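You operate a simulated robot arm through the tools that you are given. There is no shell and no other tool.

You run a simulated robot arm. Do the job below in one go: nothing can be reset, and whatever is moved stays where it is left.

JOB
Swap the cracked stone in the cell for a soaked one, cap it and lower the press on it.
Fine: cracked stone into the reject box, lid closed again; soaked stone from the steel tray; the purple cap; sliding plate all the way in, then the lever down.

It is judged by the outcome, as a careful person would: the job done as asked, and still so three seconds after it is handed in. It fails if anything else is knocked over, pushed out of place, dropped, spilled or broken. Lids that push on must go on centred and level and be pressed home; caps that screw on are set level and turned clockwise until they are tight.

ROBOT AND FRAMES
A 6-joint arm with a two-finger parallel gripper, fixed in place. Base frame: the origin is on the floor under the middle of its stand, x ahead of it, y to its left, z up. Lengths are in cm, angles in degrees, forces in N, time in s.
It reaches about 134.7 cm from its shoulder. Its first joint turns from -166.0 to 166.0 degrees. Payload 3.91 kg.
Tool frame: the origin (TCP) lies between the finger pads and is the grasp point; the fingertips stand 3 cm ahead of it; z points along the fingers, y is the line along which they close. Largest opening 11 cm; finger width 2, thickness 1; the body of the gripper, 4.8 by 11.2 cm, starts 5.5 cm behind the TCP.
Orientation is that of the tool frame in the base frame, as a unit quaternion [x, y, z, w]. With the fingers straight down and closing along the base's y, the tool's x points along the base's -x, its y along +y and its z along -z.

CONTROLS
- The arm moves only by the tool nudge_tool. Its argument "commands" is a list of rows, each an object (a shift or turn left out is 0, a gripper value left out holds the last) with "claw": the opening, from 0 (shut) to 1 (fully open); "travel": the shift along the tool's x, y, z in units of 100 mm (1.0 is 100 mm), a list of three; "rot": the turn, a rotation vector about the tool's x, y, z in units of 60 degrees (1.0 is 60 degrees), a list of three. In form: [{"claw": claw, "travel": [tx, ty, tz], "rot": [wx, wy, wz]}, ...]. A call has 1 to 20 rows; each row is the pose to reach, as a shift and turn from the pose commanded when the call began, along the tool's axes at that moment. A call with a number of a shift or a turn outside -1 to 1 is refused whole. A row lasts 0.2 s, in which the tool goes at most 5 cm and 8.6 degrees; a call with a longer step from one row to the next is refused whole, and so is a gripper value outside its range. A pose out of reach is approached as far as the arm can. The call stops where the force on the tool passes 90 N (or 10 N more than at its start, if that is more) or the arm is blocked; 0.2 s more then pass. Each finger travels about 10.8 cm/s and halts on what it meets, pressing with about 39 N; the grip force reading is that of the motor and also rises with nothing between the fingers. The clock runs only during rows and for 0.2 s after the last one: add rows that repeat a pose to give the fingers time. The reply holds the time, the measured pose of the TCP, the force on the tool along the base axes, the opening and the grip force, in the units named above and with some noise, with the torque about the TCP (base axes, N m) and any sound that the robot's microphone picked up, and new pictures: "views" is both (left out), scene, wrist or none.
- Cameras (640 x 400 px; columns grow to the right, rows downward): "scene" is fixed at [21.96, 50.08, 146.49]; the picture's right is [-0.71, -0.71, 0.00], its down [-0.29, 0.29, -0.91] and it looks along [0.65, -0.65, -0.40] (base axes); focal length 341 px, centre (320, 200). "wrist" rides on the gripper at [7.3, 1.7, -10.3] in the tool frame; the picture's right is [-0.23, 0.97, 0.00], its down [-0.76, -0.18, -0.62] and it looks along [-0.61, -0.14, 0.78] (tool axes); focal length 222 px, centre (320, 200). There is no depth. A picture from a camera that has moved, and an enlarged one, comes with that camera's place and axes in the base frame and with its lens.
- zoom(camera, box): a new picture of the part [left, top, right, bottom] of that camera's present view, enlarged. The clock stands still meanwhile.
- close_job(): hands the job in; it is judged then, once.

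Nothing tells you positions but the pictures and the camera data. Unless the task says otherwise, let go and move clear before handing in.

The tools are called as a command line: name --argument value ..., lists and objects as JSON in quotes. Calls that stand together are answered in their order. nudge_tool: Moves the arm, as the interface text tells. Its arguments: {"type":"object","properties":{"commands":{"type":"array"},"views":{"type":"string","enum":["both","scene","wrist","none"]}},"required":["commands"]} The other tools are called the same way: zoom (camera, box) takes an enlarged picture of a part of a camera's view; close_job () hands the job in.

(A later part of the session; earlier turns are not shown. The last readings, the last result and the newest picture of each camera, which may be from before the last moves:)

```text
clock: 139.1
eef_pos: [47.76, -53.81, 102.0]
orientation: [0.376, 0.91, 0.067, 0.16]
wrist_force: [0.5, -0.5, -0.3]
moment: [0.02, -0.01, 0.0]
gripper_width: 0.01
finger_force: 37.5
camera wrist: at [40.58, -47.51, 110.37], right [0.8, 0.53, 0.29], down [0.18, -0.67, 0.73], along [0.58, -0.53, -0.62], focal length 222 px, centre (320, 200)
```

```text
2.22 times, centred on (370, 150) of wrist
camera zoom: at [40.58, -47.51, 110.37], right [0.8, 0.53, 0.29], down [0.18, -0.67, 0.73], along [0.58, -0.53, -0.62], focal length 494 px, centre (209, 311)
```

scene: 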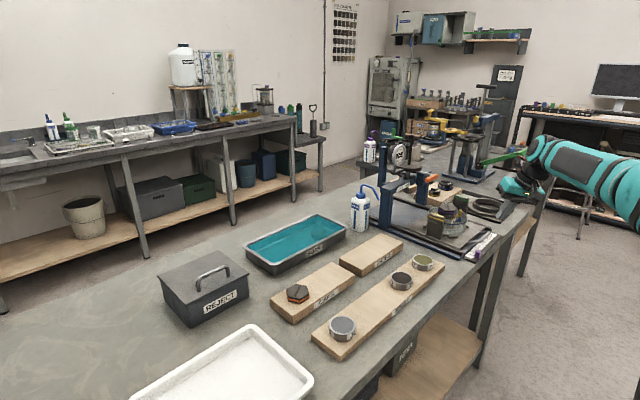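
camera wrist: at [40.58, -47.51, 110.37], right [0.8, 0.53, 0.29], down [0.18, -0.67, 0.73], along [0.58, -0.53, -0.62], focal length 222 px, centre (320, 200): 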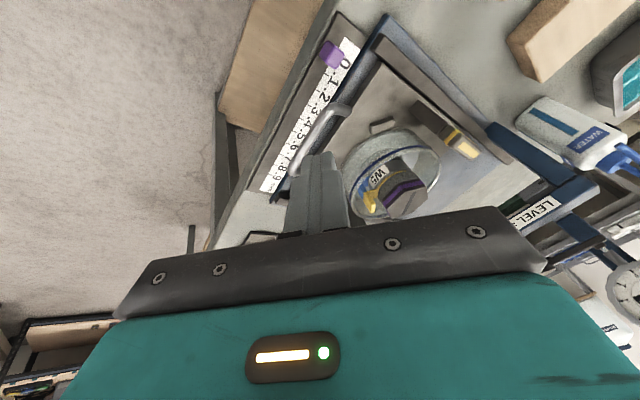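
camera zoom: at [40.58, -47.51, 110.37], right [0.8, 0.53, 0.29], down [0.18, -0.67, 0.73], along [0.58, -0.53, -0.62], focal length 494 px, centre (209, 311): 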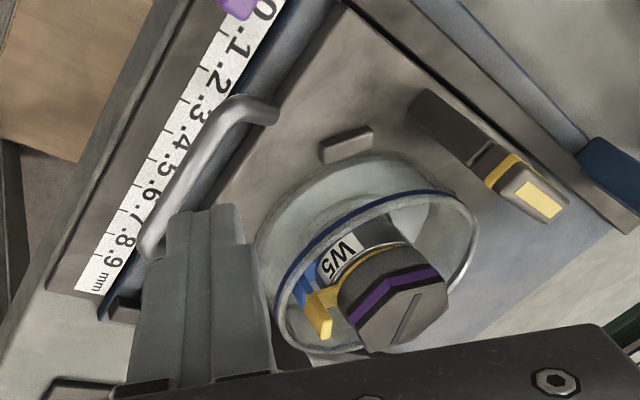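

nudge_tool --commands '[{"claw": 0.0, "travel": [0.09, -0.1, 0.33]}, {"travel": [0.18, -0.2, 0.67]}, {"travel": [0.259, -0.288, 0.986]}, {"travel": [0.259, -0.288, 0.986]}]' --views "both"

zoom --camera "scene" --box '[440, 190, 540, 280]'

zoom --camera "wrist" --box '[240, 60, 440, 240]'

```text
clock: 140.1
eef_pos: [47.53, -54.11, 91.51]
orientation: [0.376, 0.91, 0.067, 0.16]
wrist_force: [-1.0, 0.4, -0.6]
moment: [-0.05, -0.01, 0.02]
gripper_width: 0.0
finger_force: 37.7
camera wrist: at [40.3, -47.73, 99.86], right [0.8, 0.53, 0.29], down [0.18, -0.67, 0.72], along [0.58, -0.53, -0.62], focal length 222 px, centre (320, 200)
```

scene: 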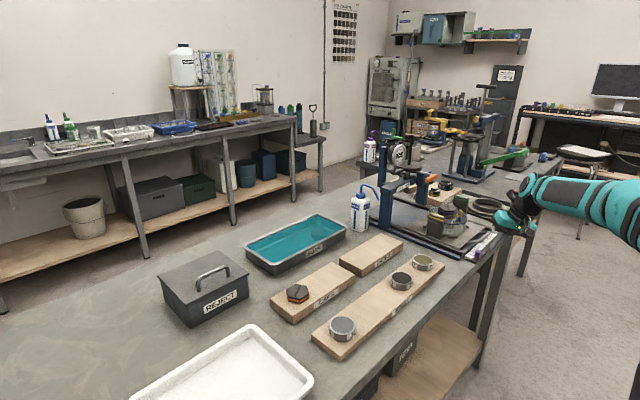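
wrist: 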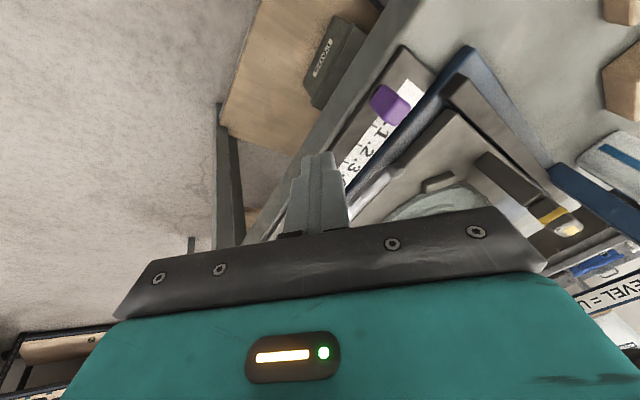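

```text
4.44 times, centred on (490, 235) of scene
camera zoom: at [21.96, 50.08, 146.49], right [-0.71, -0.71, 0.0], down [-0.29, 0.29, -0.91], along [0.65, -0.65, -0.4], focal length 1517 px, centre (-436, 44)
```

zoom: 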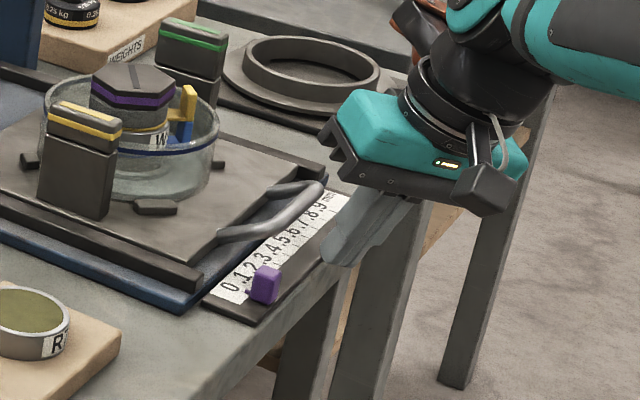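

```text
2.22 times, centred on (340, 150) of wrist
camera zoom: at [40.3, -47.73, 99.86], right [0.8, 0.53, 0.29], down [0.18, -0.67, 0.72], along [0.58, -0.53, -0.62], focal length 494 px, centre (276, 311)
```

zoom: 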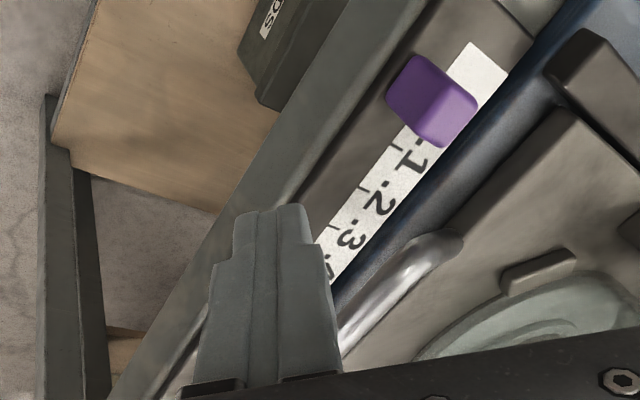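

nudge_tool --commands '[{"claw": 0.0, "travel": [-0.1, -0.1, 0]}, {"travel": [-0.205, -0.205, 0]}, {"travel": [-0.205, -0.205, 0]}]' --views "wrist"

zoom --camera "scene" --box '[440, 190, 540, 280]'

zoom --camera "wrist" --box '[240, 60, 440, 240]'

```text
clock: 140.9
eef_pos: [47.46, -56.83, 91.38]
orientation: [0.376, 0.91, 0.068, 0.16]
wrist_force: [0.0, 1.0, 0.5]
moment: [0.01, 0.02, 0.02]
gripper_width: 0.0
finger_force: 37.6
camera wrist: at [40.34, -50.6, 99.85], right [0.8, 0.53, 0.29], down [0.18, -0.67, 0.73], along [0.58, -0.53, -0.62], focal length 222 px, centre (320, 200)
```

wrist: 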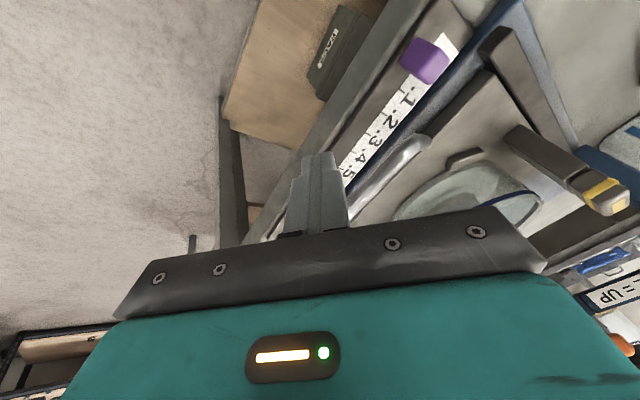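

```text
4.44 times, centred on (490, 235) of scene
camera zoom: at [21.96, 50.08, 146.49], right [-0.71, -0.71, 0.0], down [-0.29, 0.29, -0.91], along [0.65, -0.65, -0.4], focal length 1517 px, centre (-436, 44)
```

zoom: 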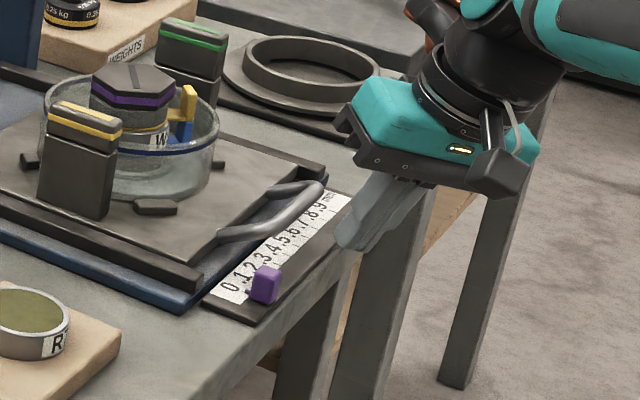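

```text
2.22 times, centred on (340, 150) of wrist
camera zoom: at [40.34, -50.6, 99.85], right [0.8, 0.53, 0.29], down [0.18, -0.67, 0.73], along [0.58, -0.53, -0.62], focal length 494 px, centre (276, 311)
```

zoom: 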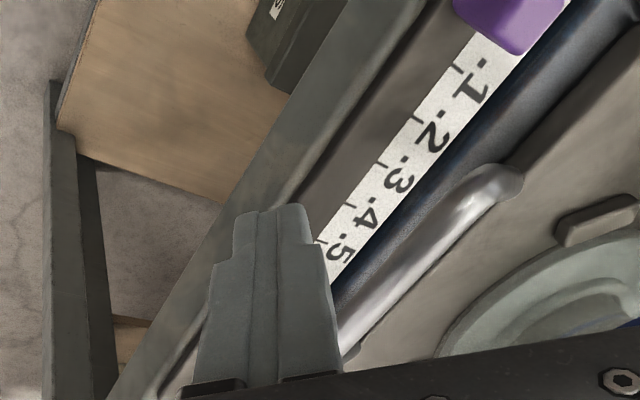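

nudge_tool --commands '[{"claw": 0.0, "travel": [-0.067, 0.066, 0.034]}, {"travel": [-0.133, 0.133, 0.068]}, {"travel": [-0.2, 0.2, 0.103]}, {"travel": [-0.266, 0.265, 0.137]}]' --views "wrist"

zoom --camera "scene" --box '[440, 190, 540, 280]'

zoom --camera "wrist" --box '[240, 60, 440, 240]'

```text
clock: 141.9
eef_pos: [51.65, -57.05, 91.6]
orientation: [0.377, 0.91, 0.068, 0.16]
wrist_force: [-0.8, -1.0, 0.3]
moment: [-0.03, 0.0, -0.01]
gripper_width: 0.0
finger_force: 37.2
camera wrist: at [44.26, -50.65, 99.84], right [0.8, 0.53, 0.29], down [0.18, -0.67, 0.73], along [0.58, -0.53, -0.62], focal length 222 px, centre (320, 200)
```

wrist: 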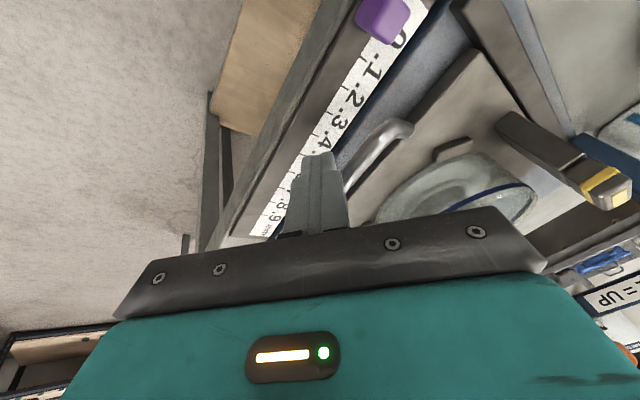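

```text
4.44 times, centred on (490, 235) of scene
camera zoom: at [21.96, 50.08, 146.49], right [-0.71, -0.71, 0.0], down [-0.29, 0.29, -0.91], along [0.65, -0.65, -0.4], focal length 1517 px, centre (-436, 44)
```

zoom: 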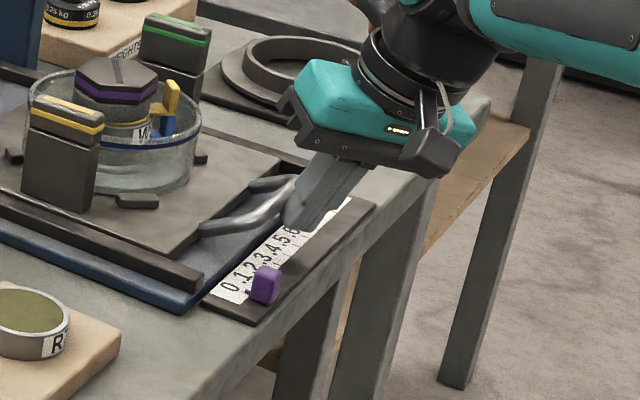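

```text
2.22 times, centred on (340, 150) of wrist
camera zoom: at [44.26, -50.65, 99.84], right [0.8, 0.53, 0.29], down [0.18, -0.67, 0.73], along [0.58, -0.53, -0.62], focal length 494 px, centre (276, 311)
```

zoom: 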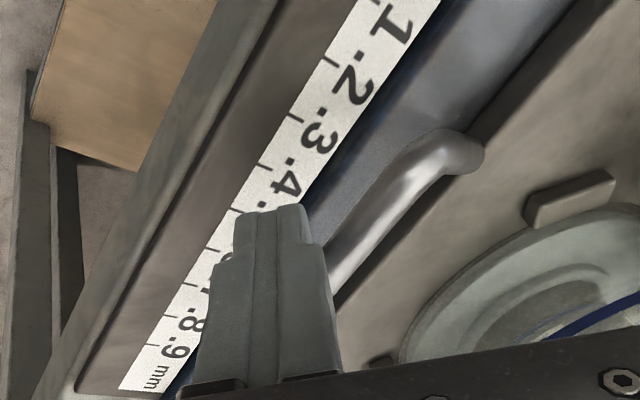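

The plate slides easily with the push and the cap is steady. I'll keep pushing slowly.

nudge_tool --commands '[{"claw": 0.0, "travel": [-0.053, 0.053, 0.027]}, {"travel": [-0.113, 0.113, 0.058]}, {"travel": [-0.18, 0.179, 0.092]}, {"travel": [-0.246, 0.245, 0.127]}, {"travel": [-0.313, 0.312, 0.161]}, {"travel": [-0.366, 0.365, 0.188]}, {"travel": [-0.399, 0.398, 0.205]}]' --views "both"

zoom --camera "scene" --box '[390, 140, 520, 260]'

```text
clock: 143.5
eef_pos: [57.56, -56.91, 91.44]
orientation: [0.376, 0.91, 0.068, 0.16]
wrist_force: [-0.2, 0.3, 0.3]
moment: [0.01, 0.01, -0.03]
gripper_width: 0.0
finger_force: 37.8
camera wrist: at [50.31, -50.61, 99.75], right [0.8, 0.53, 0.29], down [0.18, -0.67, 0.73], along [0.58, -0.53, -0.62], focal length 222 px, centre (320, 200)
```

scene: 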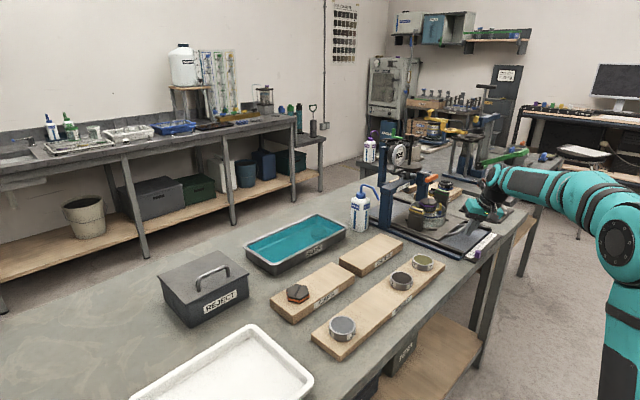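
wrist: 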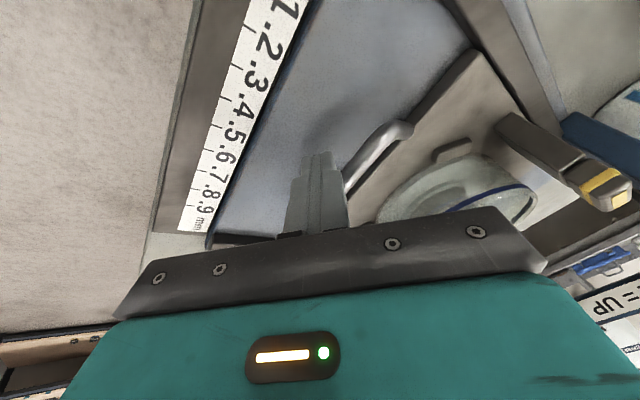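

```text
3.33 times, centred on (455, 200) of scene
camera zoom: at [21.96, 50.08, 146.49], right [-0.71, -0.71, 0.0], down [-0.29, 0.29, -0.91], along [0.65, -0.65, -0.4], focal length 1138 px, centre (-130, 200)
```

zoom: 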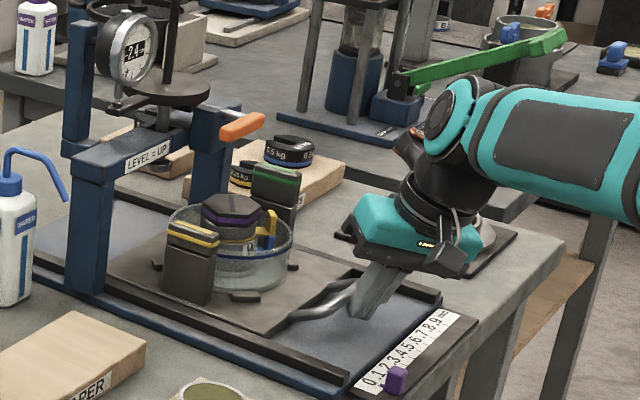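

nudge_tool --commands '[{"claw": 0.0, "travel": [-0.053, 0.053, 0.027]}, {"travel": [-0.113, 0.113, 0.058]}, {"travel": [-0.18, 0.179, 0.092]}, {"travel": [-0.246, 0.245, 0.127]}, {"travel": [-0.313, 0.312, 0.161]}, {"travel": [-0.366, 0.365, 0.188]}, {"travel": [-0.399, 0.398, 0.205]}]' --views "both"

zoom --camera "scene" --box '[380, 130, 510, 250]'

```text
clock: 145.1
eef_pos: [63.51, -56.89, 91.5]
orientation: [0.377, 0.91, 0.067, 0.16]
wrist_force: [-0.5, 0.0, -0.2]
moment: [0.01, 0.0, -0.01]
gripper_width: 0.0
finger_force: 37.9
camera wrist: at [56.29, -50.59, 99.75], right [0.8, 0.53, 0.29], down [0.18, -0.67, 0.73], along [0.58, -0.53, -0.62], focal length 222 px, centre (320, 200)
```

scene: 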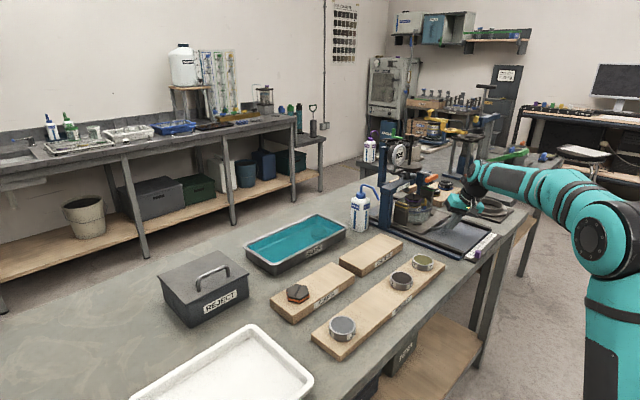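
wrist: 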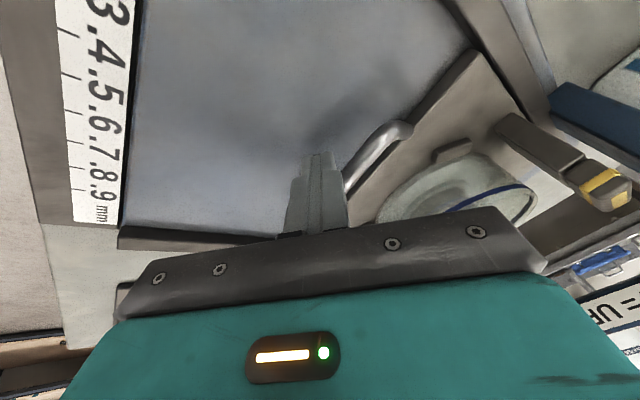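

```text
3.33 times, centred on (445, 190) of scene
camera zoom: at [21.96, 50.08, 146.49], right [-0.71, -0.71, 0.0], down [-0.29, 0.29, -0.91], along [0.65, -0.65, -0.4], focal length 1138 px, centre (-97, 233)
```

zoom: 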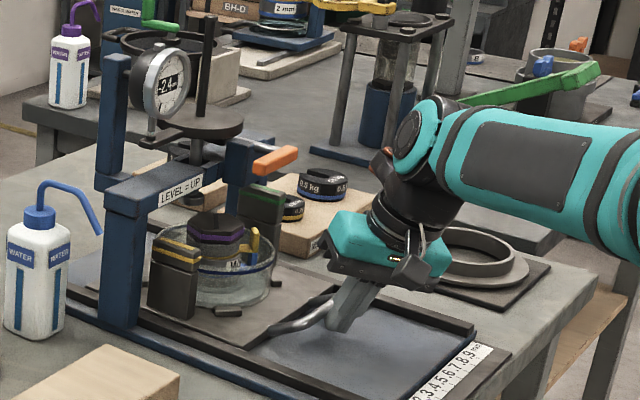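

nudge_tool --commands '[{"claw": 0.0, "travel": [-0.053, 0.053, 0.027]}, {"travel": [-0.106, 0.106, 0.055]}, {"travel": [-0.153, 0.152, 0.079]}, {"travel": [-0.2, 0.199, 0.103]}]' --views "none"

nudge_tool --commands '[{"claw": 0.0, "travel": [-0.033, 0.033, 0.017]}, {"travel": [-0.066, 0.066, 0.034]}]' --views "both"

zoom --camera "scene" --box '[380, 130, 510, 250]'

```text
clock: 146.1
eef_pos: [66.47, -57.12, 91.41]
orientation: [0.377, 0.91, 0.067, 0.16]
wrist_force: [-0.4, -0.1, -0.8]
moment: [-0.01, -0.04, -0.01]
gripper_width: 0.02
finger_force: 37.9
```

```text
clock: 146.7
eef_pos: [67.33, -56.98, 91.44]
orientation: [0.376, 0.91, 0.068, 0.159]
wrist_force: [-46.4, 11.4, -4.6]
moment: [0.12, 0.74, 0.2]
gripper_width: 0.01
finger_force: 38.0
camera wrist: at [60.01, -50.67, 99.74], right [0.8, 0.53, 0.29], down [0.18, -0.67, 0.72], along [0.57, -0.53, -0.63], focal length 222 px, centre (320, 200)
```

scene: 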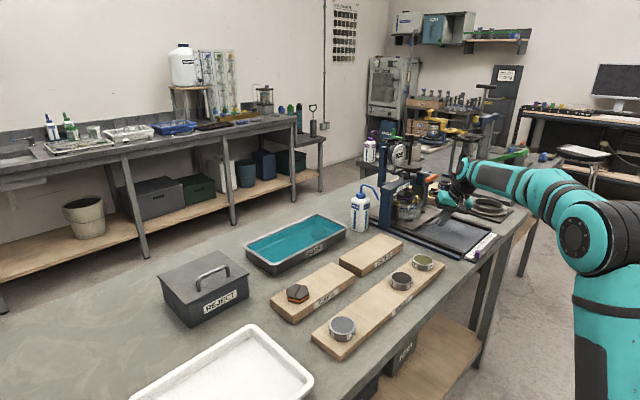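
wrist: 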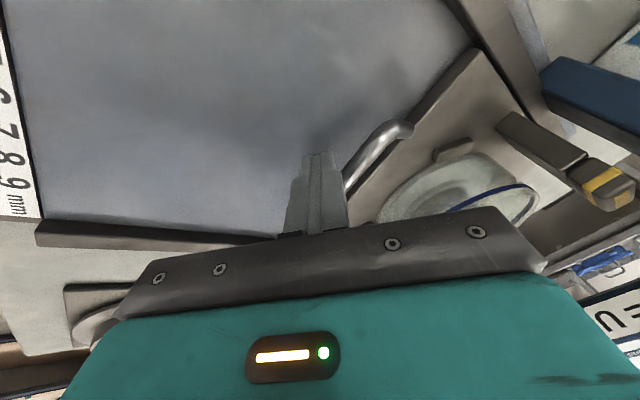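

```text
3.33 times, centred on (445, 190) of scene
camera zoom: at [21.96, 50.08, 146.49], right [-0.71, -0.71, 0.0], down [-0.29, 0.29, -0.91], along [0.65, -0.65, -0.4], focal length 1138 px, centre (-97, 233)
```

zoom: 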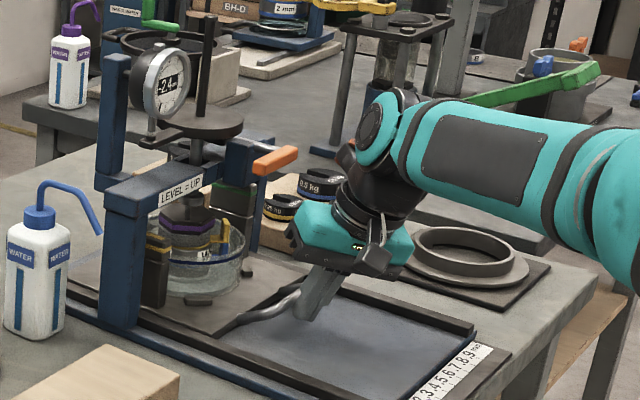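

zoom --camera "scene" --box '[400, 160, 470, 230]'

zoom --camera "scene" --box '[410, 175, 450, 215]'

```text
5.71 times, centred on (435, 195) of scene
camera zoom: at [21.96, 50.08, 146.49], right [-0.71, -0.71, 0.0], down [-0.29, 0.29, -0.91], along [0.65, -0.65, -0.4], focal length 1950 px, centre (-337, 229)
```

zoom: 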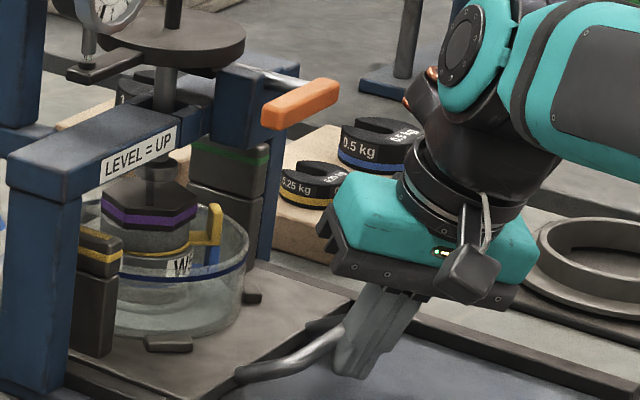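

```text
10.00 times, centred on (430, 195) of scene
camera zoom: at [21.96, 50.08, 146.49], right [-0.71, -0.71, 0.0], down [-0.29, 0.29, -0.91], along [0.65, -0.65, -0.4], focal length 3413 px, centre (-780, 250)
```

zoom: 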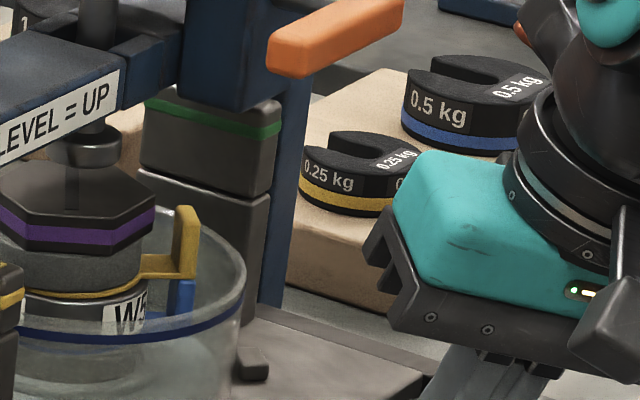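

nudge_tool --commands '[{"claw": 0.0, "travel": [-0.01, 0.01, 0.005]}, {"travel": [-0.01, 0.01, 0.005]}]' --views "none"

```text
clock: 147.3
eef_pos: [67.29, -57.08, 91.29]
orientation: [0.376, 0.911, 0.067, 0.156]
wrist_force: [-76.7, -5.7, 4.0]
moment: [-0.07, 0.99, -0.11]
gripper_width: 0.0
finger_force: 37.6
stopped in row 2: the force on the tool passed its limit at 93 N (the readings are from after the stop); the commanded pose is now the measured one
```

The plate is hard against its stop: 93 N with no further movement. I'll back off and rise to view the lever.

nudge_tool --commands '[{"claw": 0.0, "travel": [0.07, -0.07, -0.034]}, {"travel": [0.2, -0.2, -0.103]}, {"travel": [0.35, -0.35, -0.2]}, {"travel": [0.45, -0.45, -0.35]}]' --views "none"

nudge_tool --commands '[{"claw": 0.0, "travel": [-0.03, 0.03, -0.4]}, {"travel": [-0.06, 0.06, -0.8]}, {"travel": [-0.09, 0.09, -1.0]}]' --views "none"

nudge_tool --commands '[{"claw": 0.0, "travel": [-0.1, 0.1, -0.4]}, {"travel": [-0.2, 0.2, -0.6]}, {"travel": [-0.25, 0.25, -0.6]}]' --views "both"

zoom --camera "scene" --box '[380, 130, 510, 250]'

```text
clock: 148.3
eef_pos: [60.71, -56.9, 92.44]
orientation: [0.375, 0.911, 0.068, 0.158]
wrist_force: [0.4, -0.8, -1.1]
moment: [0.01, 0.02, 0.0]
gripper_width: 0.0
finger_force: 37.9
```

```text
clock: 149.1
eef_pos: [58.48, -56.89, 102.28]
orientation: [0.376, 0.911, 0.068, 0.156]
wrist_force: [-0.6, 0.0, 0.8]
moment: [0.04, 0.01, 0.0]
gripper_width: 0.0
finger_force: 37.9
```

```text
clock: 149.9
eef_pos: [59.78, -56.98, 109.04]
orientation: [0.375, 0.911, 0.068, 0.155]
wrist_force: [-0.2, 0.4, -0.4]
moment: [0.01, 0.0, -0.02]
gripper_width: 0.0
finger_force: 37.9
camera wrist: at [52.56, -50.68, 117.44], right [0.8, 0.53, 0.29], down [0.18, -0.67, 0.72], along [0.57, -0.52, -0.63], focal length 222 px, centre (320, 200)
```

scene: 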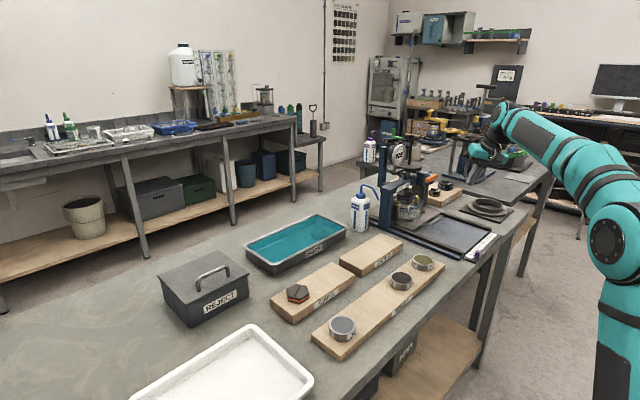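
wrist: 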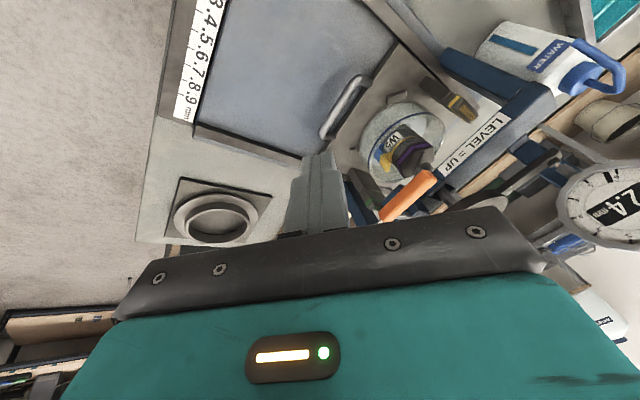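

```text
3.33 times, centred on (445, 190) of scene
camera zoom: at [21.96, 50.08, 146.49], right [-0.71, -0.71, 0.0], down [-0.29, 0.29, -0.91], along [0.65, -0.65, -0.4], focal length 1138 px, centre (-97, 233)
```

zoom: 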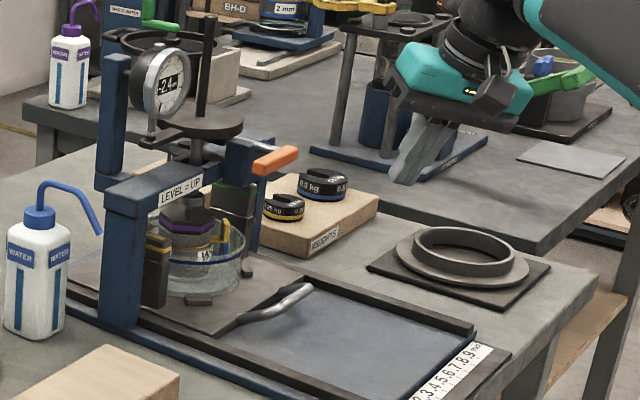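

zoom --camera "scene" --box '[395, 155, 455, 215]'

zoom --camera "wrist" --box '[330, 60, 530, 240]'

```text
6.67 times, centred on (425, 185) of scene
camera zoom: at [21.96, 50.08, 146.49], right [-0.71, -0.71, 0.0], down [-0.29, 0.29, -0.91], along [0.65, -0.65, -0.4], focal length 2276 px, centre (-380, 300)
```

zoom: 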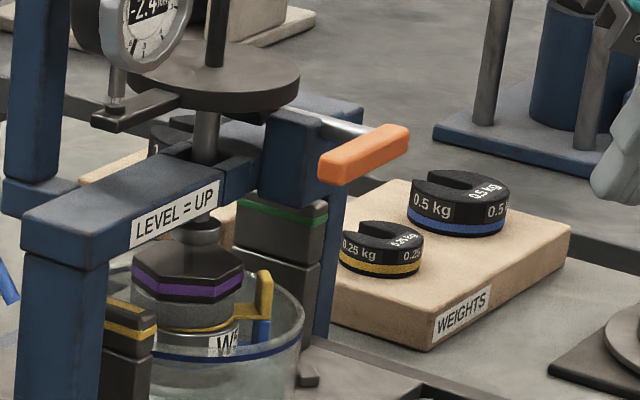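

```text
2.22 times, centred on (430, 150) of wrist
camera zoom: at [52.56, -50.68, 117.44], right [0.8, 0.53, 0.29], down [0.18, -0.67, 0.72], along [0.57, -0.52, -0.63], focal length 494 px, centre (76, 311)
```

zoom: 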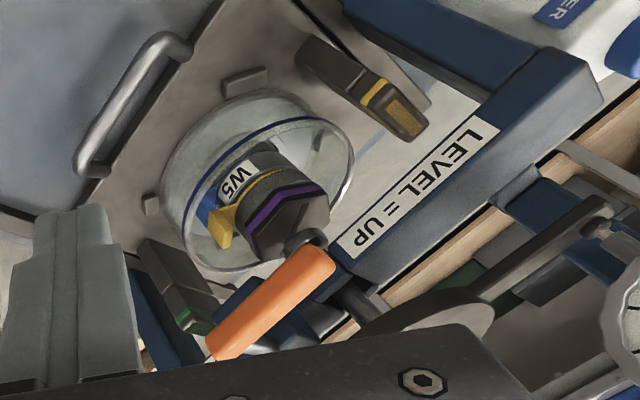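

nudge_tool --commands '[{"claw": 0.0, "travel": [0.1, -0.1, -0.1], "rot": [0.08, 0.08, 0]}, {"travel": [0.2, -0.2, -0.15], "rot": [0.16, 0.16, 0]}, {"travel": [0.3, -0.3, -0.2], "rot": [0.23, 0.23, 0]}]' --views "none"

nudge_tool --commands '[{"rot": [0, 0, -0.125]}, {"rot": [0, 0, -0.25]}, {"rot": [0, 0, -0.375]}, {"rot": [0, 0, -0.5]}, {"rot": [0, 0, -0.625]}, {"rot": [0, 0, -0.75]}]' --views "none"

nudge_tool --commands '[{"rot": [0, -0.13, 0]}, {"rot": [0, -0.26, 0]}, {"rot": [0, -0.39, 0]}, {"rot": [0, -0.52, 0]}, {"rot": [0, -0.65, 0]}]' --views "both"

```text
clock: 150.7
eef_pos: [55.04, -56.98, 109.54]
orientation: [0.381, 0.925, 0.001, 0.0]
wrist_force: [0.0, 0.0, 0.4]
moment: [-0.01, 0.01, 0.04]
gripper_width: 0.0
finger_force: 37.5
```

```text
clock: 152.1
eef_pos: [55.06, -56.94, 109.51]
orientation: [-0.003, 1.0, 0.003, 0.001]
wrist_force: [-0.1, 0.3, -0.1]
moment: [-0.02, 0.04, -0.02]
gripper_width: 0.01
finger_force: 38.1
```

```text
clock: 153.3
eef_pos: [55.03, -57.07, 109.66]
orientation: [-0.001, 0.942, 0.002, 0.335]
wrist_force: [0.6, 0.9, 0.3]
moment: [0.02, -0.01, 0.04]
gripper_width: 0.0
finger_force: 37.7
camera wrist: at [42.93, -55.32, 112.91], right [0.17, 0.97, 0.15], down [0.2, -0.18, 0.96], along [0.97, -0.14, -0.22], focal length 222 px, centre (320, 200)
```

scene: 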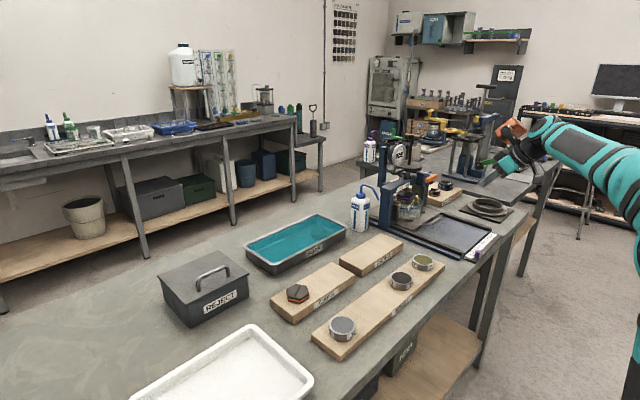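
wrist: 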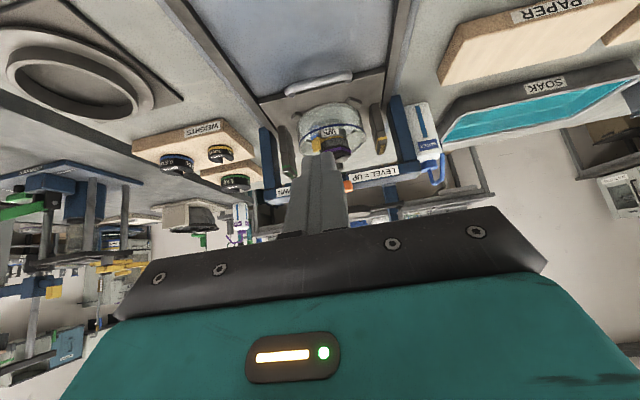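

nudge_tool --commands '[{"claw": 0.5}, {"claw": 0.8}, {"claw": 0.8}]' --views "wrist"

zoom --camera "wrist" --box '[240, 90, 460, 240]'

```text
clock: 154.1
eef_pos: [55.12, -56.92, 109.51]
orientation: [0.0, 0.942, 0.002, 0.335]
wrist_force: [0.1, -0.1, 0.1]
moment: [0.02, 0.01, 0.02]
gripper_width: 8.8
finger_force: 0.1
camera wrist: at [42.92, -55.32, 112.92], right [0.17, 0.97, 0.15], down [0.2, -0.18, 0.96], along [0.96, -0.14, -0.22], focal length 222 px, centre (320, 200)
```

wrist: 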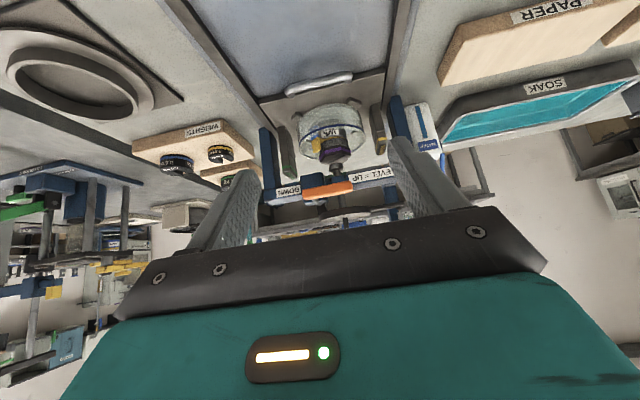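

```text
2.67 times, centred on (350, 165) of wrist
camera zoom: at [42.92, -55.32, 112.92], right [0.17, 0.97, 0.15], down [0.2, -0.18, 0.96], along [0.96, -0.14, -0.22], focal length 592 px, centre (240, 293)
```

zoom: 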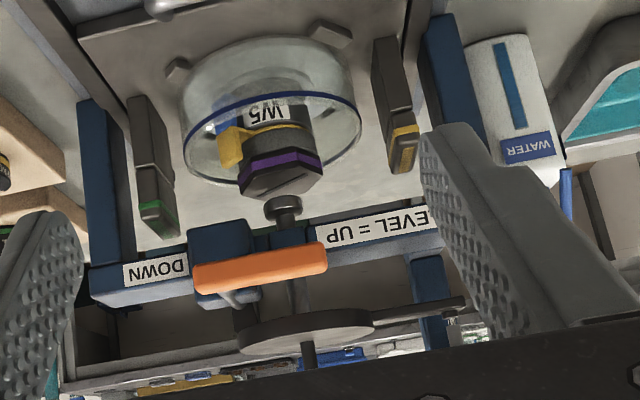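

The lever is clear now: a shaft along x near y = -60.3, z = 105. The orange arm points toward +y at level, which is the UP position. I'll approach from above with closed fingers and press its free end down.

nudge_tool --commands '[{"claw": 0.3, "travel": [-0.26, 0.03, 0.15]}, {"claw": 0.0, "travel": [-0.53, 0.06, 0.3]}, {"claw": 0.0, "travel": [-0.79, 0.085, 0.45]}, {"claw": 0.0, "travel": [-0.79, 0.085, 0.45]}]' --views "both"

zoom --camera "scene" --box '[390, 120, 510, 230]'

```text
clock: 155.1
eef_pos: [64.15, -56.13, 111.0]
orientation: [-0.001, 0.942, 0.003, 0.335]
wrist_force: [0.1, 0.1, -0.2]
moment: [-0.03, 0.02, 0.02]
gripper_width: 0.0
finger_force: 37.6
camera wrist: at [51.95, -54.51, 114.39], right [0.17, 0.97, 0.15], down [0.2, -0.18, 0.96], along [0.96, -0.14, -0.22], focal length 222 px, centre (320, 200)
```

scene: 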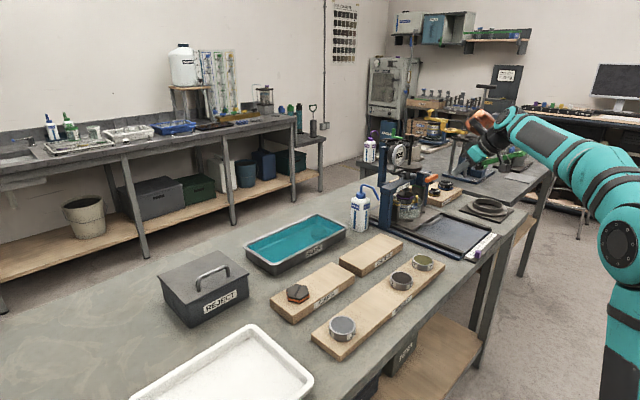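
wrist: 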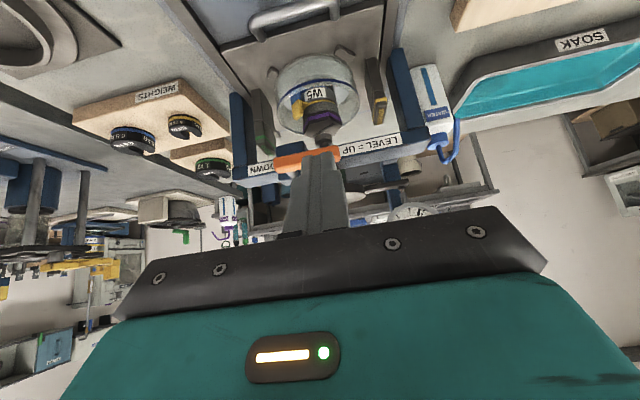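

```text
3.64 times, centred on (450, 175) of scene
camera zoom: at [21.96, 50.08, 146.49], right [-0.71, -0.71, 0.0], down [-0.29, 0.29, -0.91], along [0.65, -0.65, -0.4], focal length 1241 px, centre (-153, 291)
```

zoom: 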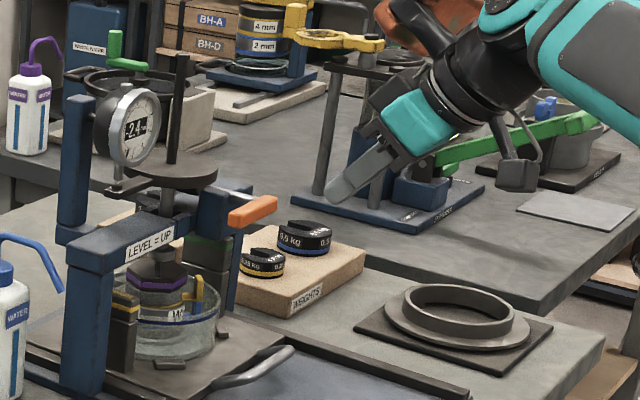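

nudge_tool --commands '[{"claw": 0.0, "travel": [-0.25, 0.03, 0.16]}, {"travel": [-0.5, 0.06, 0.32]}, {"travel": [-0.757, 0.08, 0.487]}, {"travel": [-0.757, 0.08, 0.487]}]' --views "both"

zoom --camera "scene" --box '[390, 120, 490, 220]'

zoom --camera "wrist" --box '[220, 90, 420, 240]'

```text
clock: 156.1
eef_pos: [72.98, -55.28, 112.09]
orientation: [-0.001, 0.942, 0.002, 0.334]
wrist_force: [0.2, 0.7, -0.4]
moment: [0.02, 0.03, -0.04]
gripper_width: 0.0
finger_force: 37.3
camera wrist: at [60.83, -53.56, 115.36], right [0.17, 0.97, 0.15], down [0.2, -0.18, 0.96], along [0.96, -0.14, -0.22], focal length 222 px, centre (320, 200)
```

scene: 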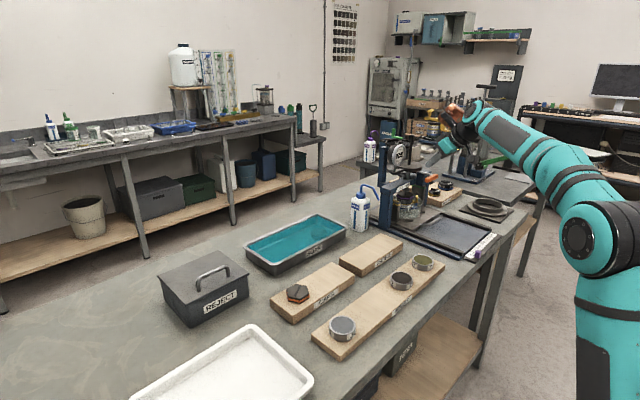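
wrist: 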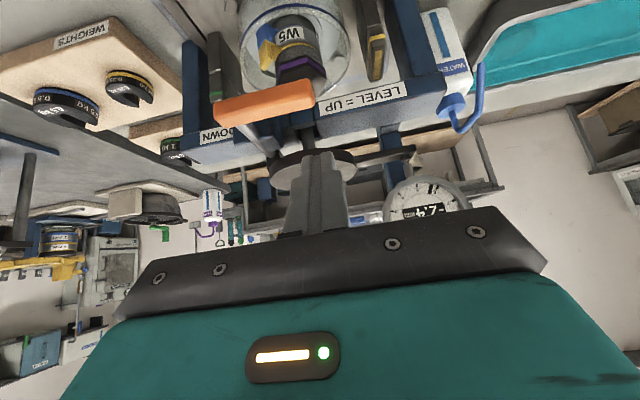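

```text
4.00 times, centred on (440, 170) of scene
camera zoom: at [21.96, 50.08, 146.49], right [-0.71, -0.71, 0.0], down [-0.29, 0.29, -0.91], along [0.65, -0.65, -0.4], focal length 1365 px, centre (-160, 320)
```

zoom: 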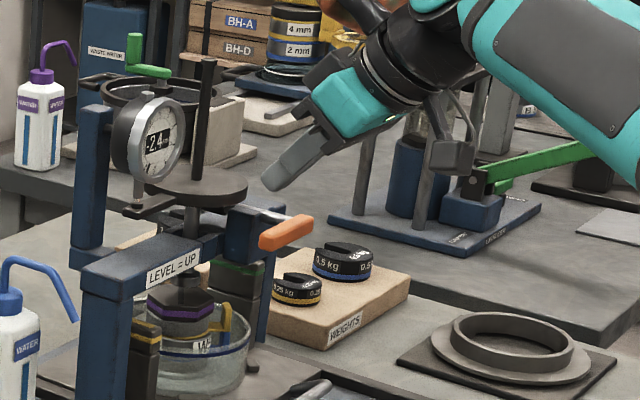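

```text
2.67 times, centred on (320, 165) of wrist
camera zoom: at [60.83, -53.56, 115.36], right [0.17, 0.97, 0.15], down [0.2, -0.18, 0.96], along [0.96, -0.14, -0.22], focal length 592 px, centre (320, 293)
```

zoom: 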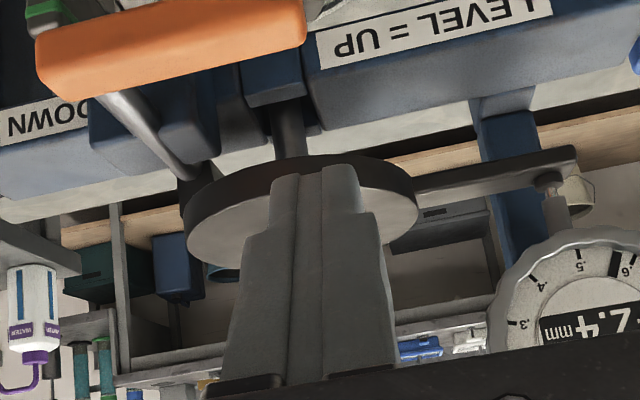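

nudge_tool --commands '[{"claw": 0.0, "travel": [0.063, 0, 0.078]}, {"travel": [0.126, 0, 0.155]}, {"travel": [0.189, 0, 0.233]}]' --views "wrist"

zoom --camera "wrist" --box '[220, 40, 420, 240]'

zoom --camera "scene" --box '[390, 130, 480, 220]'

```text
clock: 156.9
eef_pos: [72.95, -55.2, 109.0]
orientation: [-0.001, 0.942, 0.003, 0.335]
wrist_force: [0.5, 0.4, -0.5]
moment: [-0.02, 0.01, 0.02]
gripper_width: 0.0
finger_force: 37.5
camera wrist: at [60.83, -53.52, 112.43], right [0.17, 0.97, 0.15], down [0.2, -0.18, 0.96], along [0.96, -0.14, -0.22], focal length 222 px, centre (320, 200)
```

wrist: 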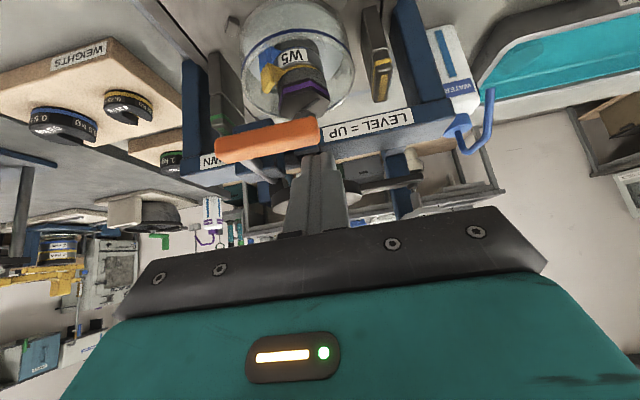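

```text
2.00 times, centred on (320, 140) of wrist
camera zoom: at [60.83, -53.52, 112.43], right [0.17, 0.97, 0.15], down [0.2, -0.18, 0.96], along [0.96, -0.14, -0.22], focal length 444 px, centre (320, 320)
```

zoom: 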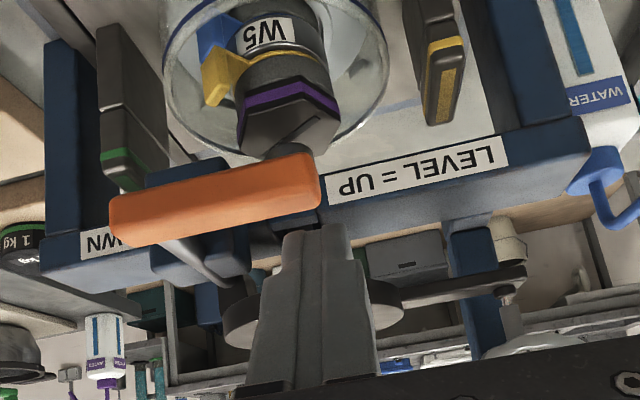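

```text
4.44 times, centred on (435, 175) of scene
camera zoom: at [21.96, 50.08, 146.49], right [-0.71, -0.71, 0.0], down [-0.29, 0.29, -0.91], along [0.65, -0.65, -0.4], focal length 1517 px, centre (-191, 311)
```

zoom: 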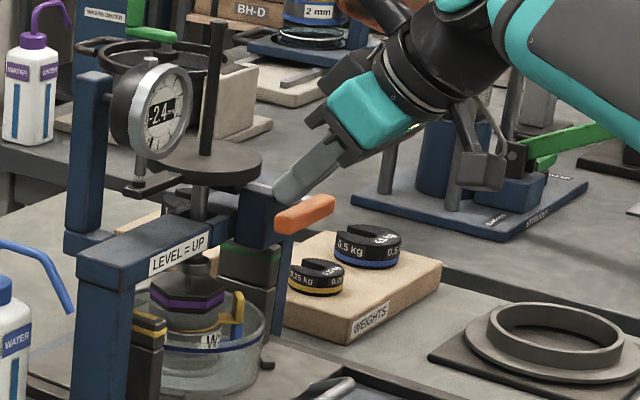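

nudge_tool --commands '[{"claw": 0.0, "travel": [0, -0.05, 0]}, {"travel": [0, -0.09, 0]}, {"travel": [0.03, -0.09, 0.04]}, {"travel": [0.06, -0.085, 0.075]}, {"travel": [0.0745, -0.082, 0.0915]}]' --views "wrist"

zoom --camera "wrist" --box '[220, 40, 420, 240]'

zoom --camera "scene" --box '[390, 130, 480, 220]'

```text
clock: 158.1
eef_pos: [72.98, -56.06, 107.86]
orientation: [-0.001, 0.942, 0.002, 0.335]
wrist_force: [0.0, -0.1, 2.9]
moment: [-0.02, -0.03, -0.02]
gripper_width: 0.0
finger_force: 37.7
camera wrist: at [60.87, -54.37, 111.23], right [0.17, 0.97, 0.15], down [0.2, -0.18, 0.96], along [0.96, -0.14, -0.22], focal length 222 px, centre (320, 200)
```

wrist: 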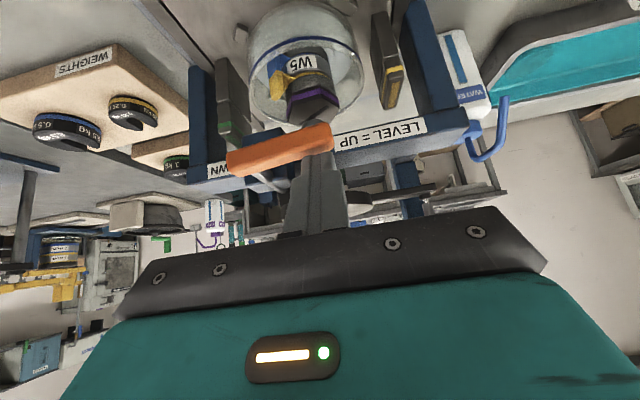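

```text
2.00 times, centred on (320, 140) of wrist
camera zoom: at [60.87, -54.37, 111.23], right [0.17, 0.97, 0.15], down [0.2, -0.18, 0.96], along [0.96, -0.14, -0.22], focal length 444 px, centre (320, 320)
```

zoom: 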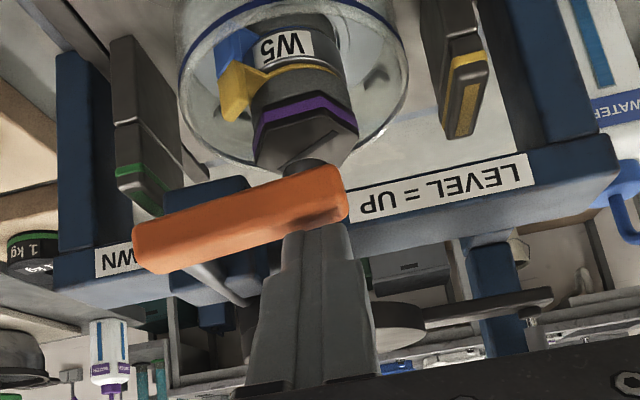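

```text
4.44 times, centred on (435, 175) of scene
camera zoom: at [21.96, 50.08, 146.49], right [-0.71, -0.71, 0.0], down [-0.29, 0.29, -0.91], along [0.65, -0.65, -0.4], focal length 1517 px, centre (-191, 311)
```

zoom: 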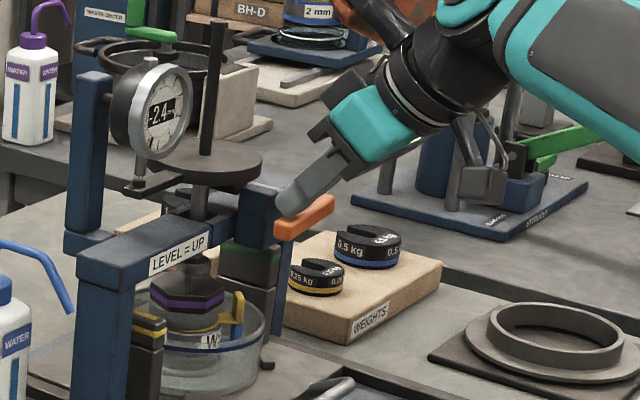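

The arm is rotating downward as expected, with light force. I'll follow its arc.

nudge_tool --commands '[{"claw": 0.0, "travel": [0.0335, -0.008, 0.0411]}, {"travel": [0.0669, -0.016, 0.0822]}, {"travel": [0.096, -0.038, 0.118]}, {"travel": [0.1256, -0.061, 0.1542]}, {"travel": [0.15, -0.095, 0.185]}, {"travel": [0.1754, -0.13, 0.2155]}]' --views "wrist"

zoom --camera "wrist" --box '[220, 40, 420, 240]'

zoom --camera "scene" --box '[390, 130, 480, 220]'

```text
clock: 159.5
eef_pos: [73.0, -57.39, 104.99]
orientation: [-0.001, 0.942, 0.003, 0.335]
wrist_force: [-0.6, 1.0, -0.1]
moment: [0.02, 0.01, 0.02]
gripper_width: 0.0
finger_force: 37.7
camera wrist: at [60.83, -55.67, 108.4], right [0.17, 0.97, 0.15], down [0.2, -0.18, 0.96], along [0.96, -0.14, -0.22], focal length 222 px, centre (320, 200)
```

wrist: 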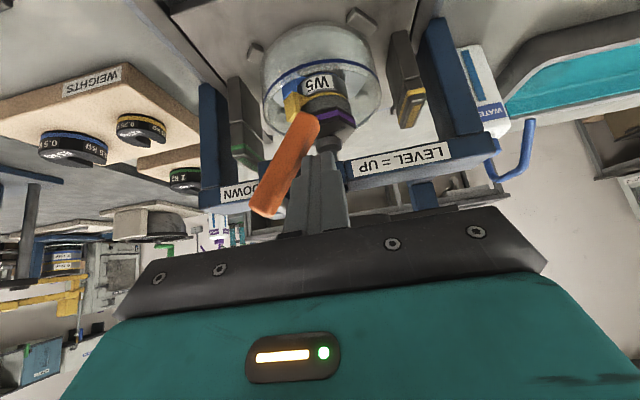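

```text
2.00 times, centred on (320, 140) of wrist
camera zoom: at [60.83, -55.67, 108.4], right [0.17, 0.97, 0.15], down [0.2, -0.18, 0.96], along [0.96, -0.14, -0.22], focal length 444 px, centre (320, 320)
```

zoom: 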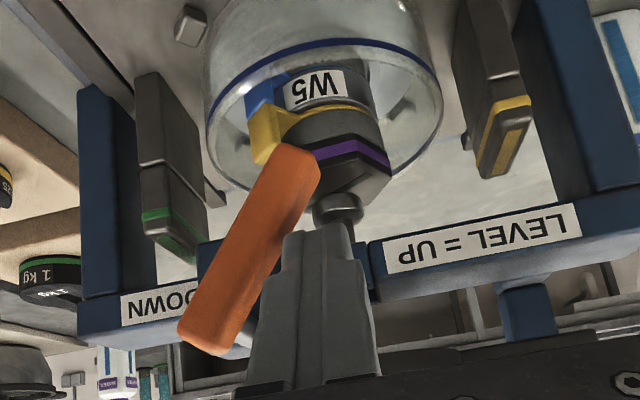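

```text
4.44 times, centred on (435, 175) of scene
camera zoom: at [21.96, 50.08, 146.49], right [-0.71, -0.71, 0.0], down [-0.29, 0.29, -0.91], along [0.65, -0.65, -0.4], focal length 1517 px, centre (-191, 311)
```

zoom: 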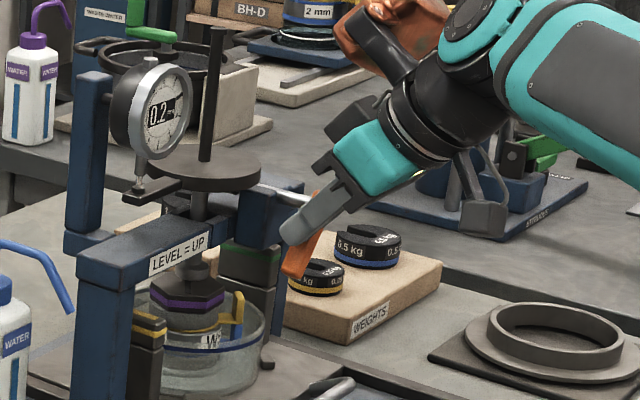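

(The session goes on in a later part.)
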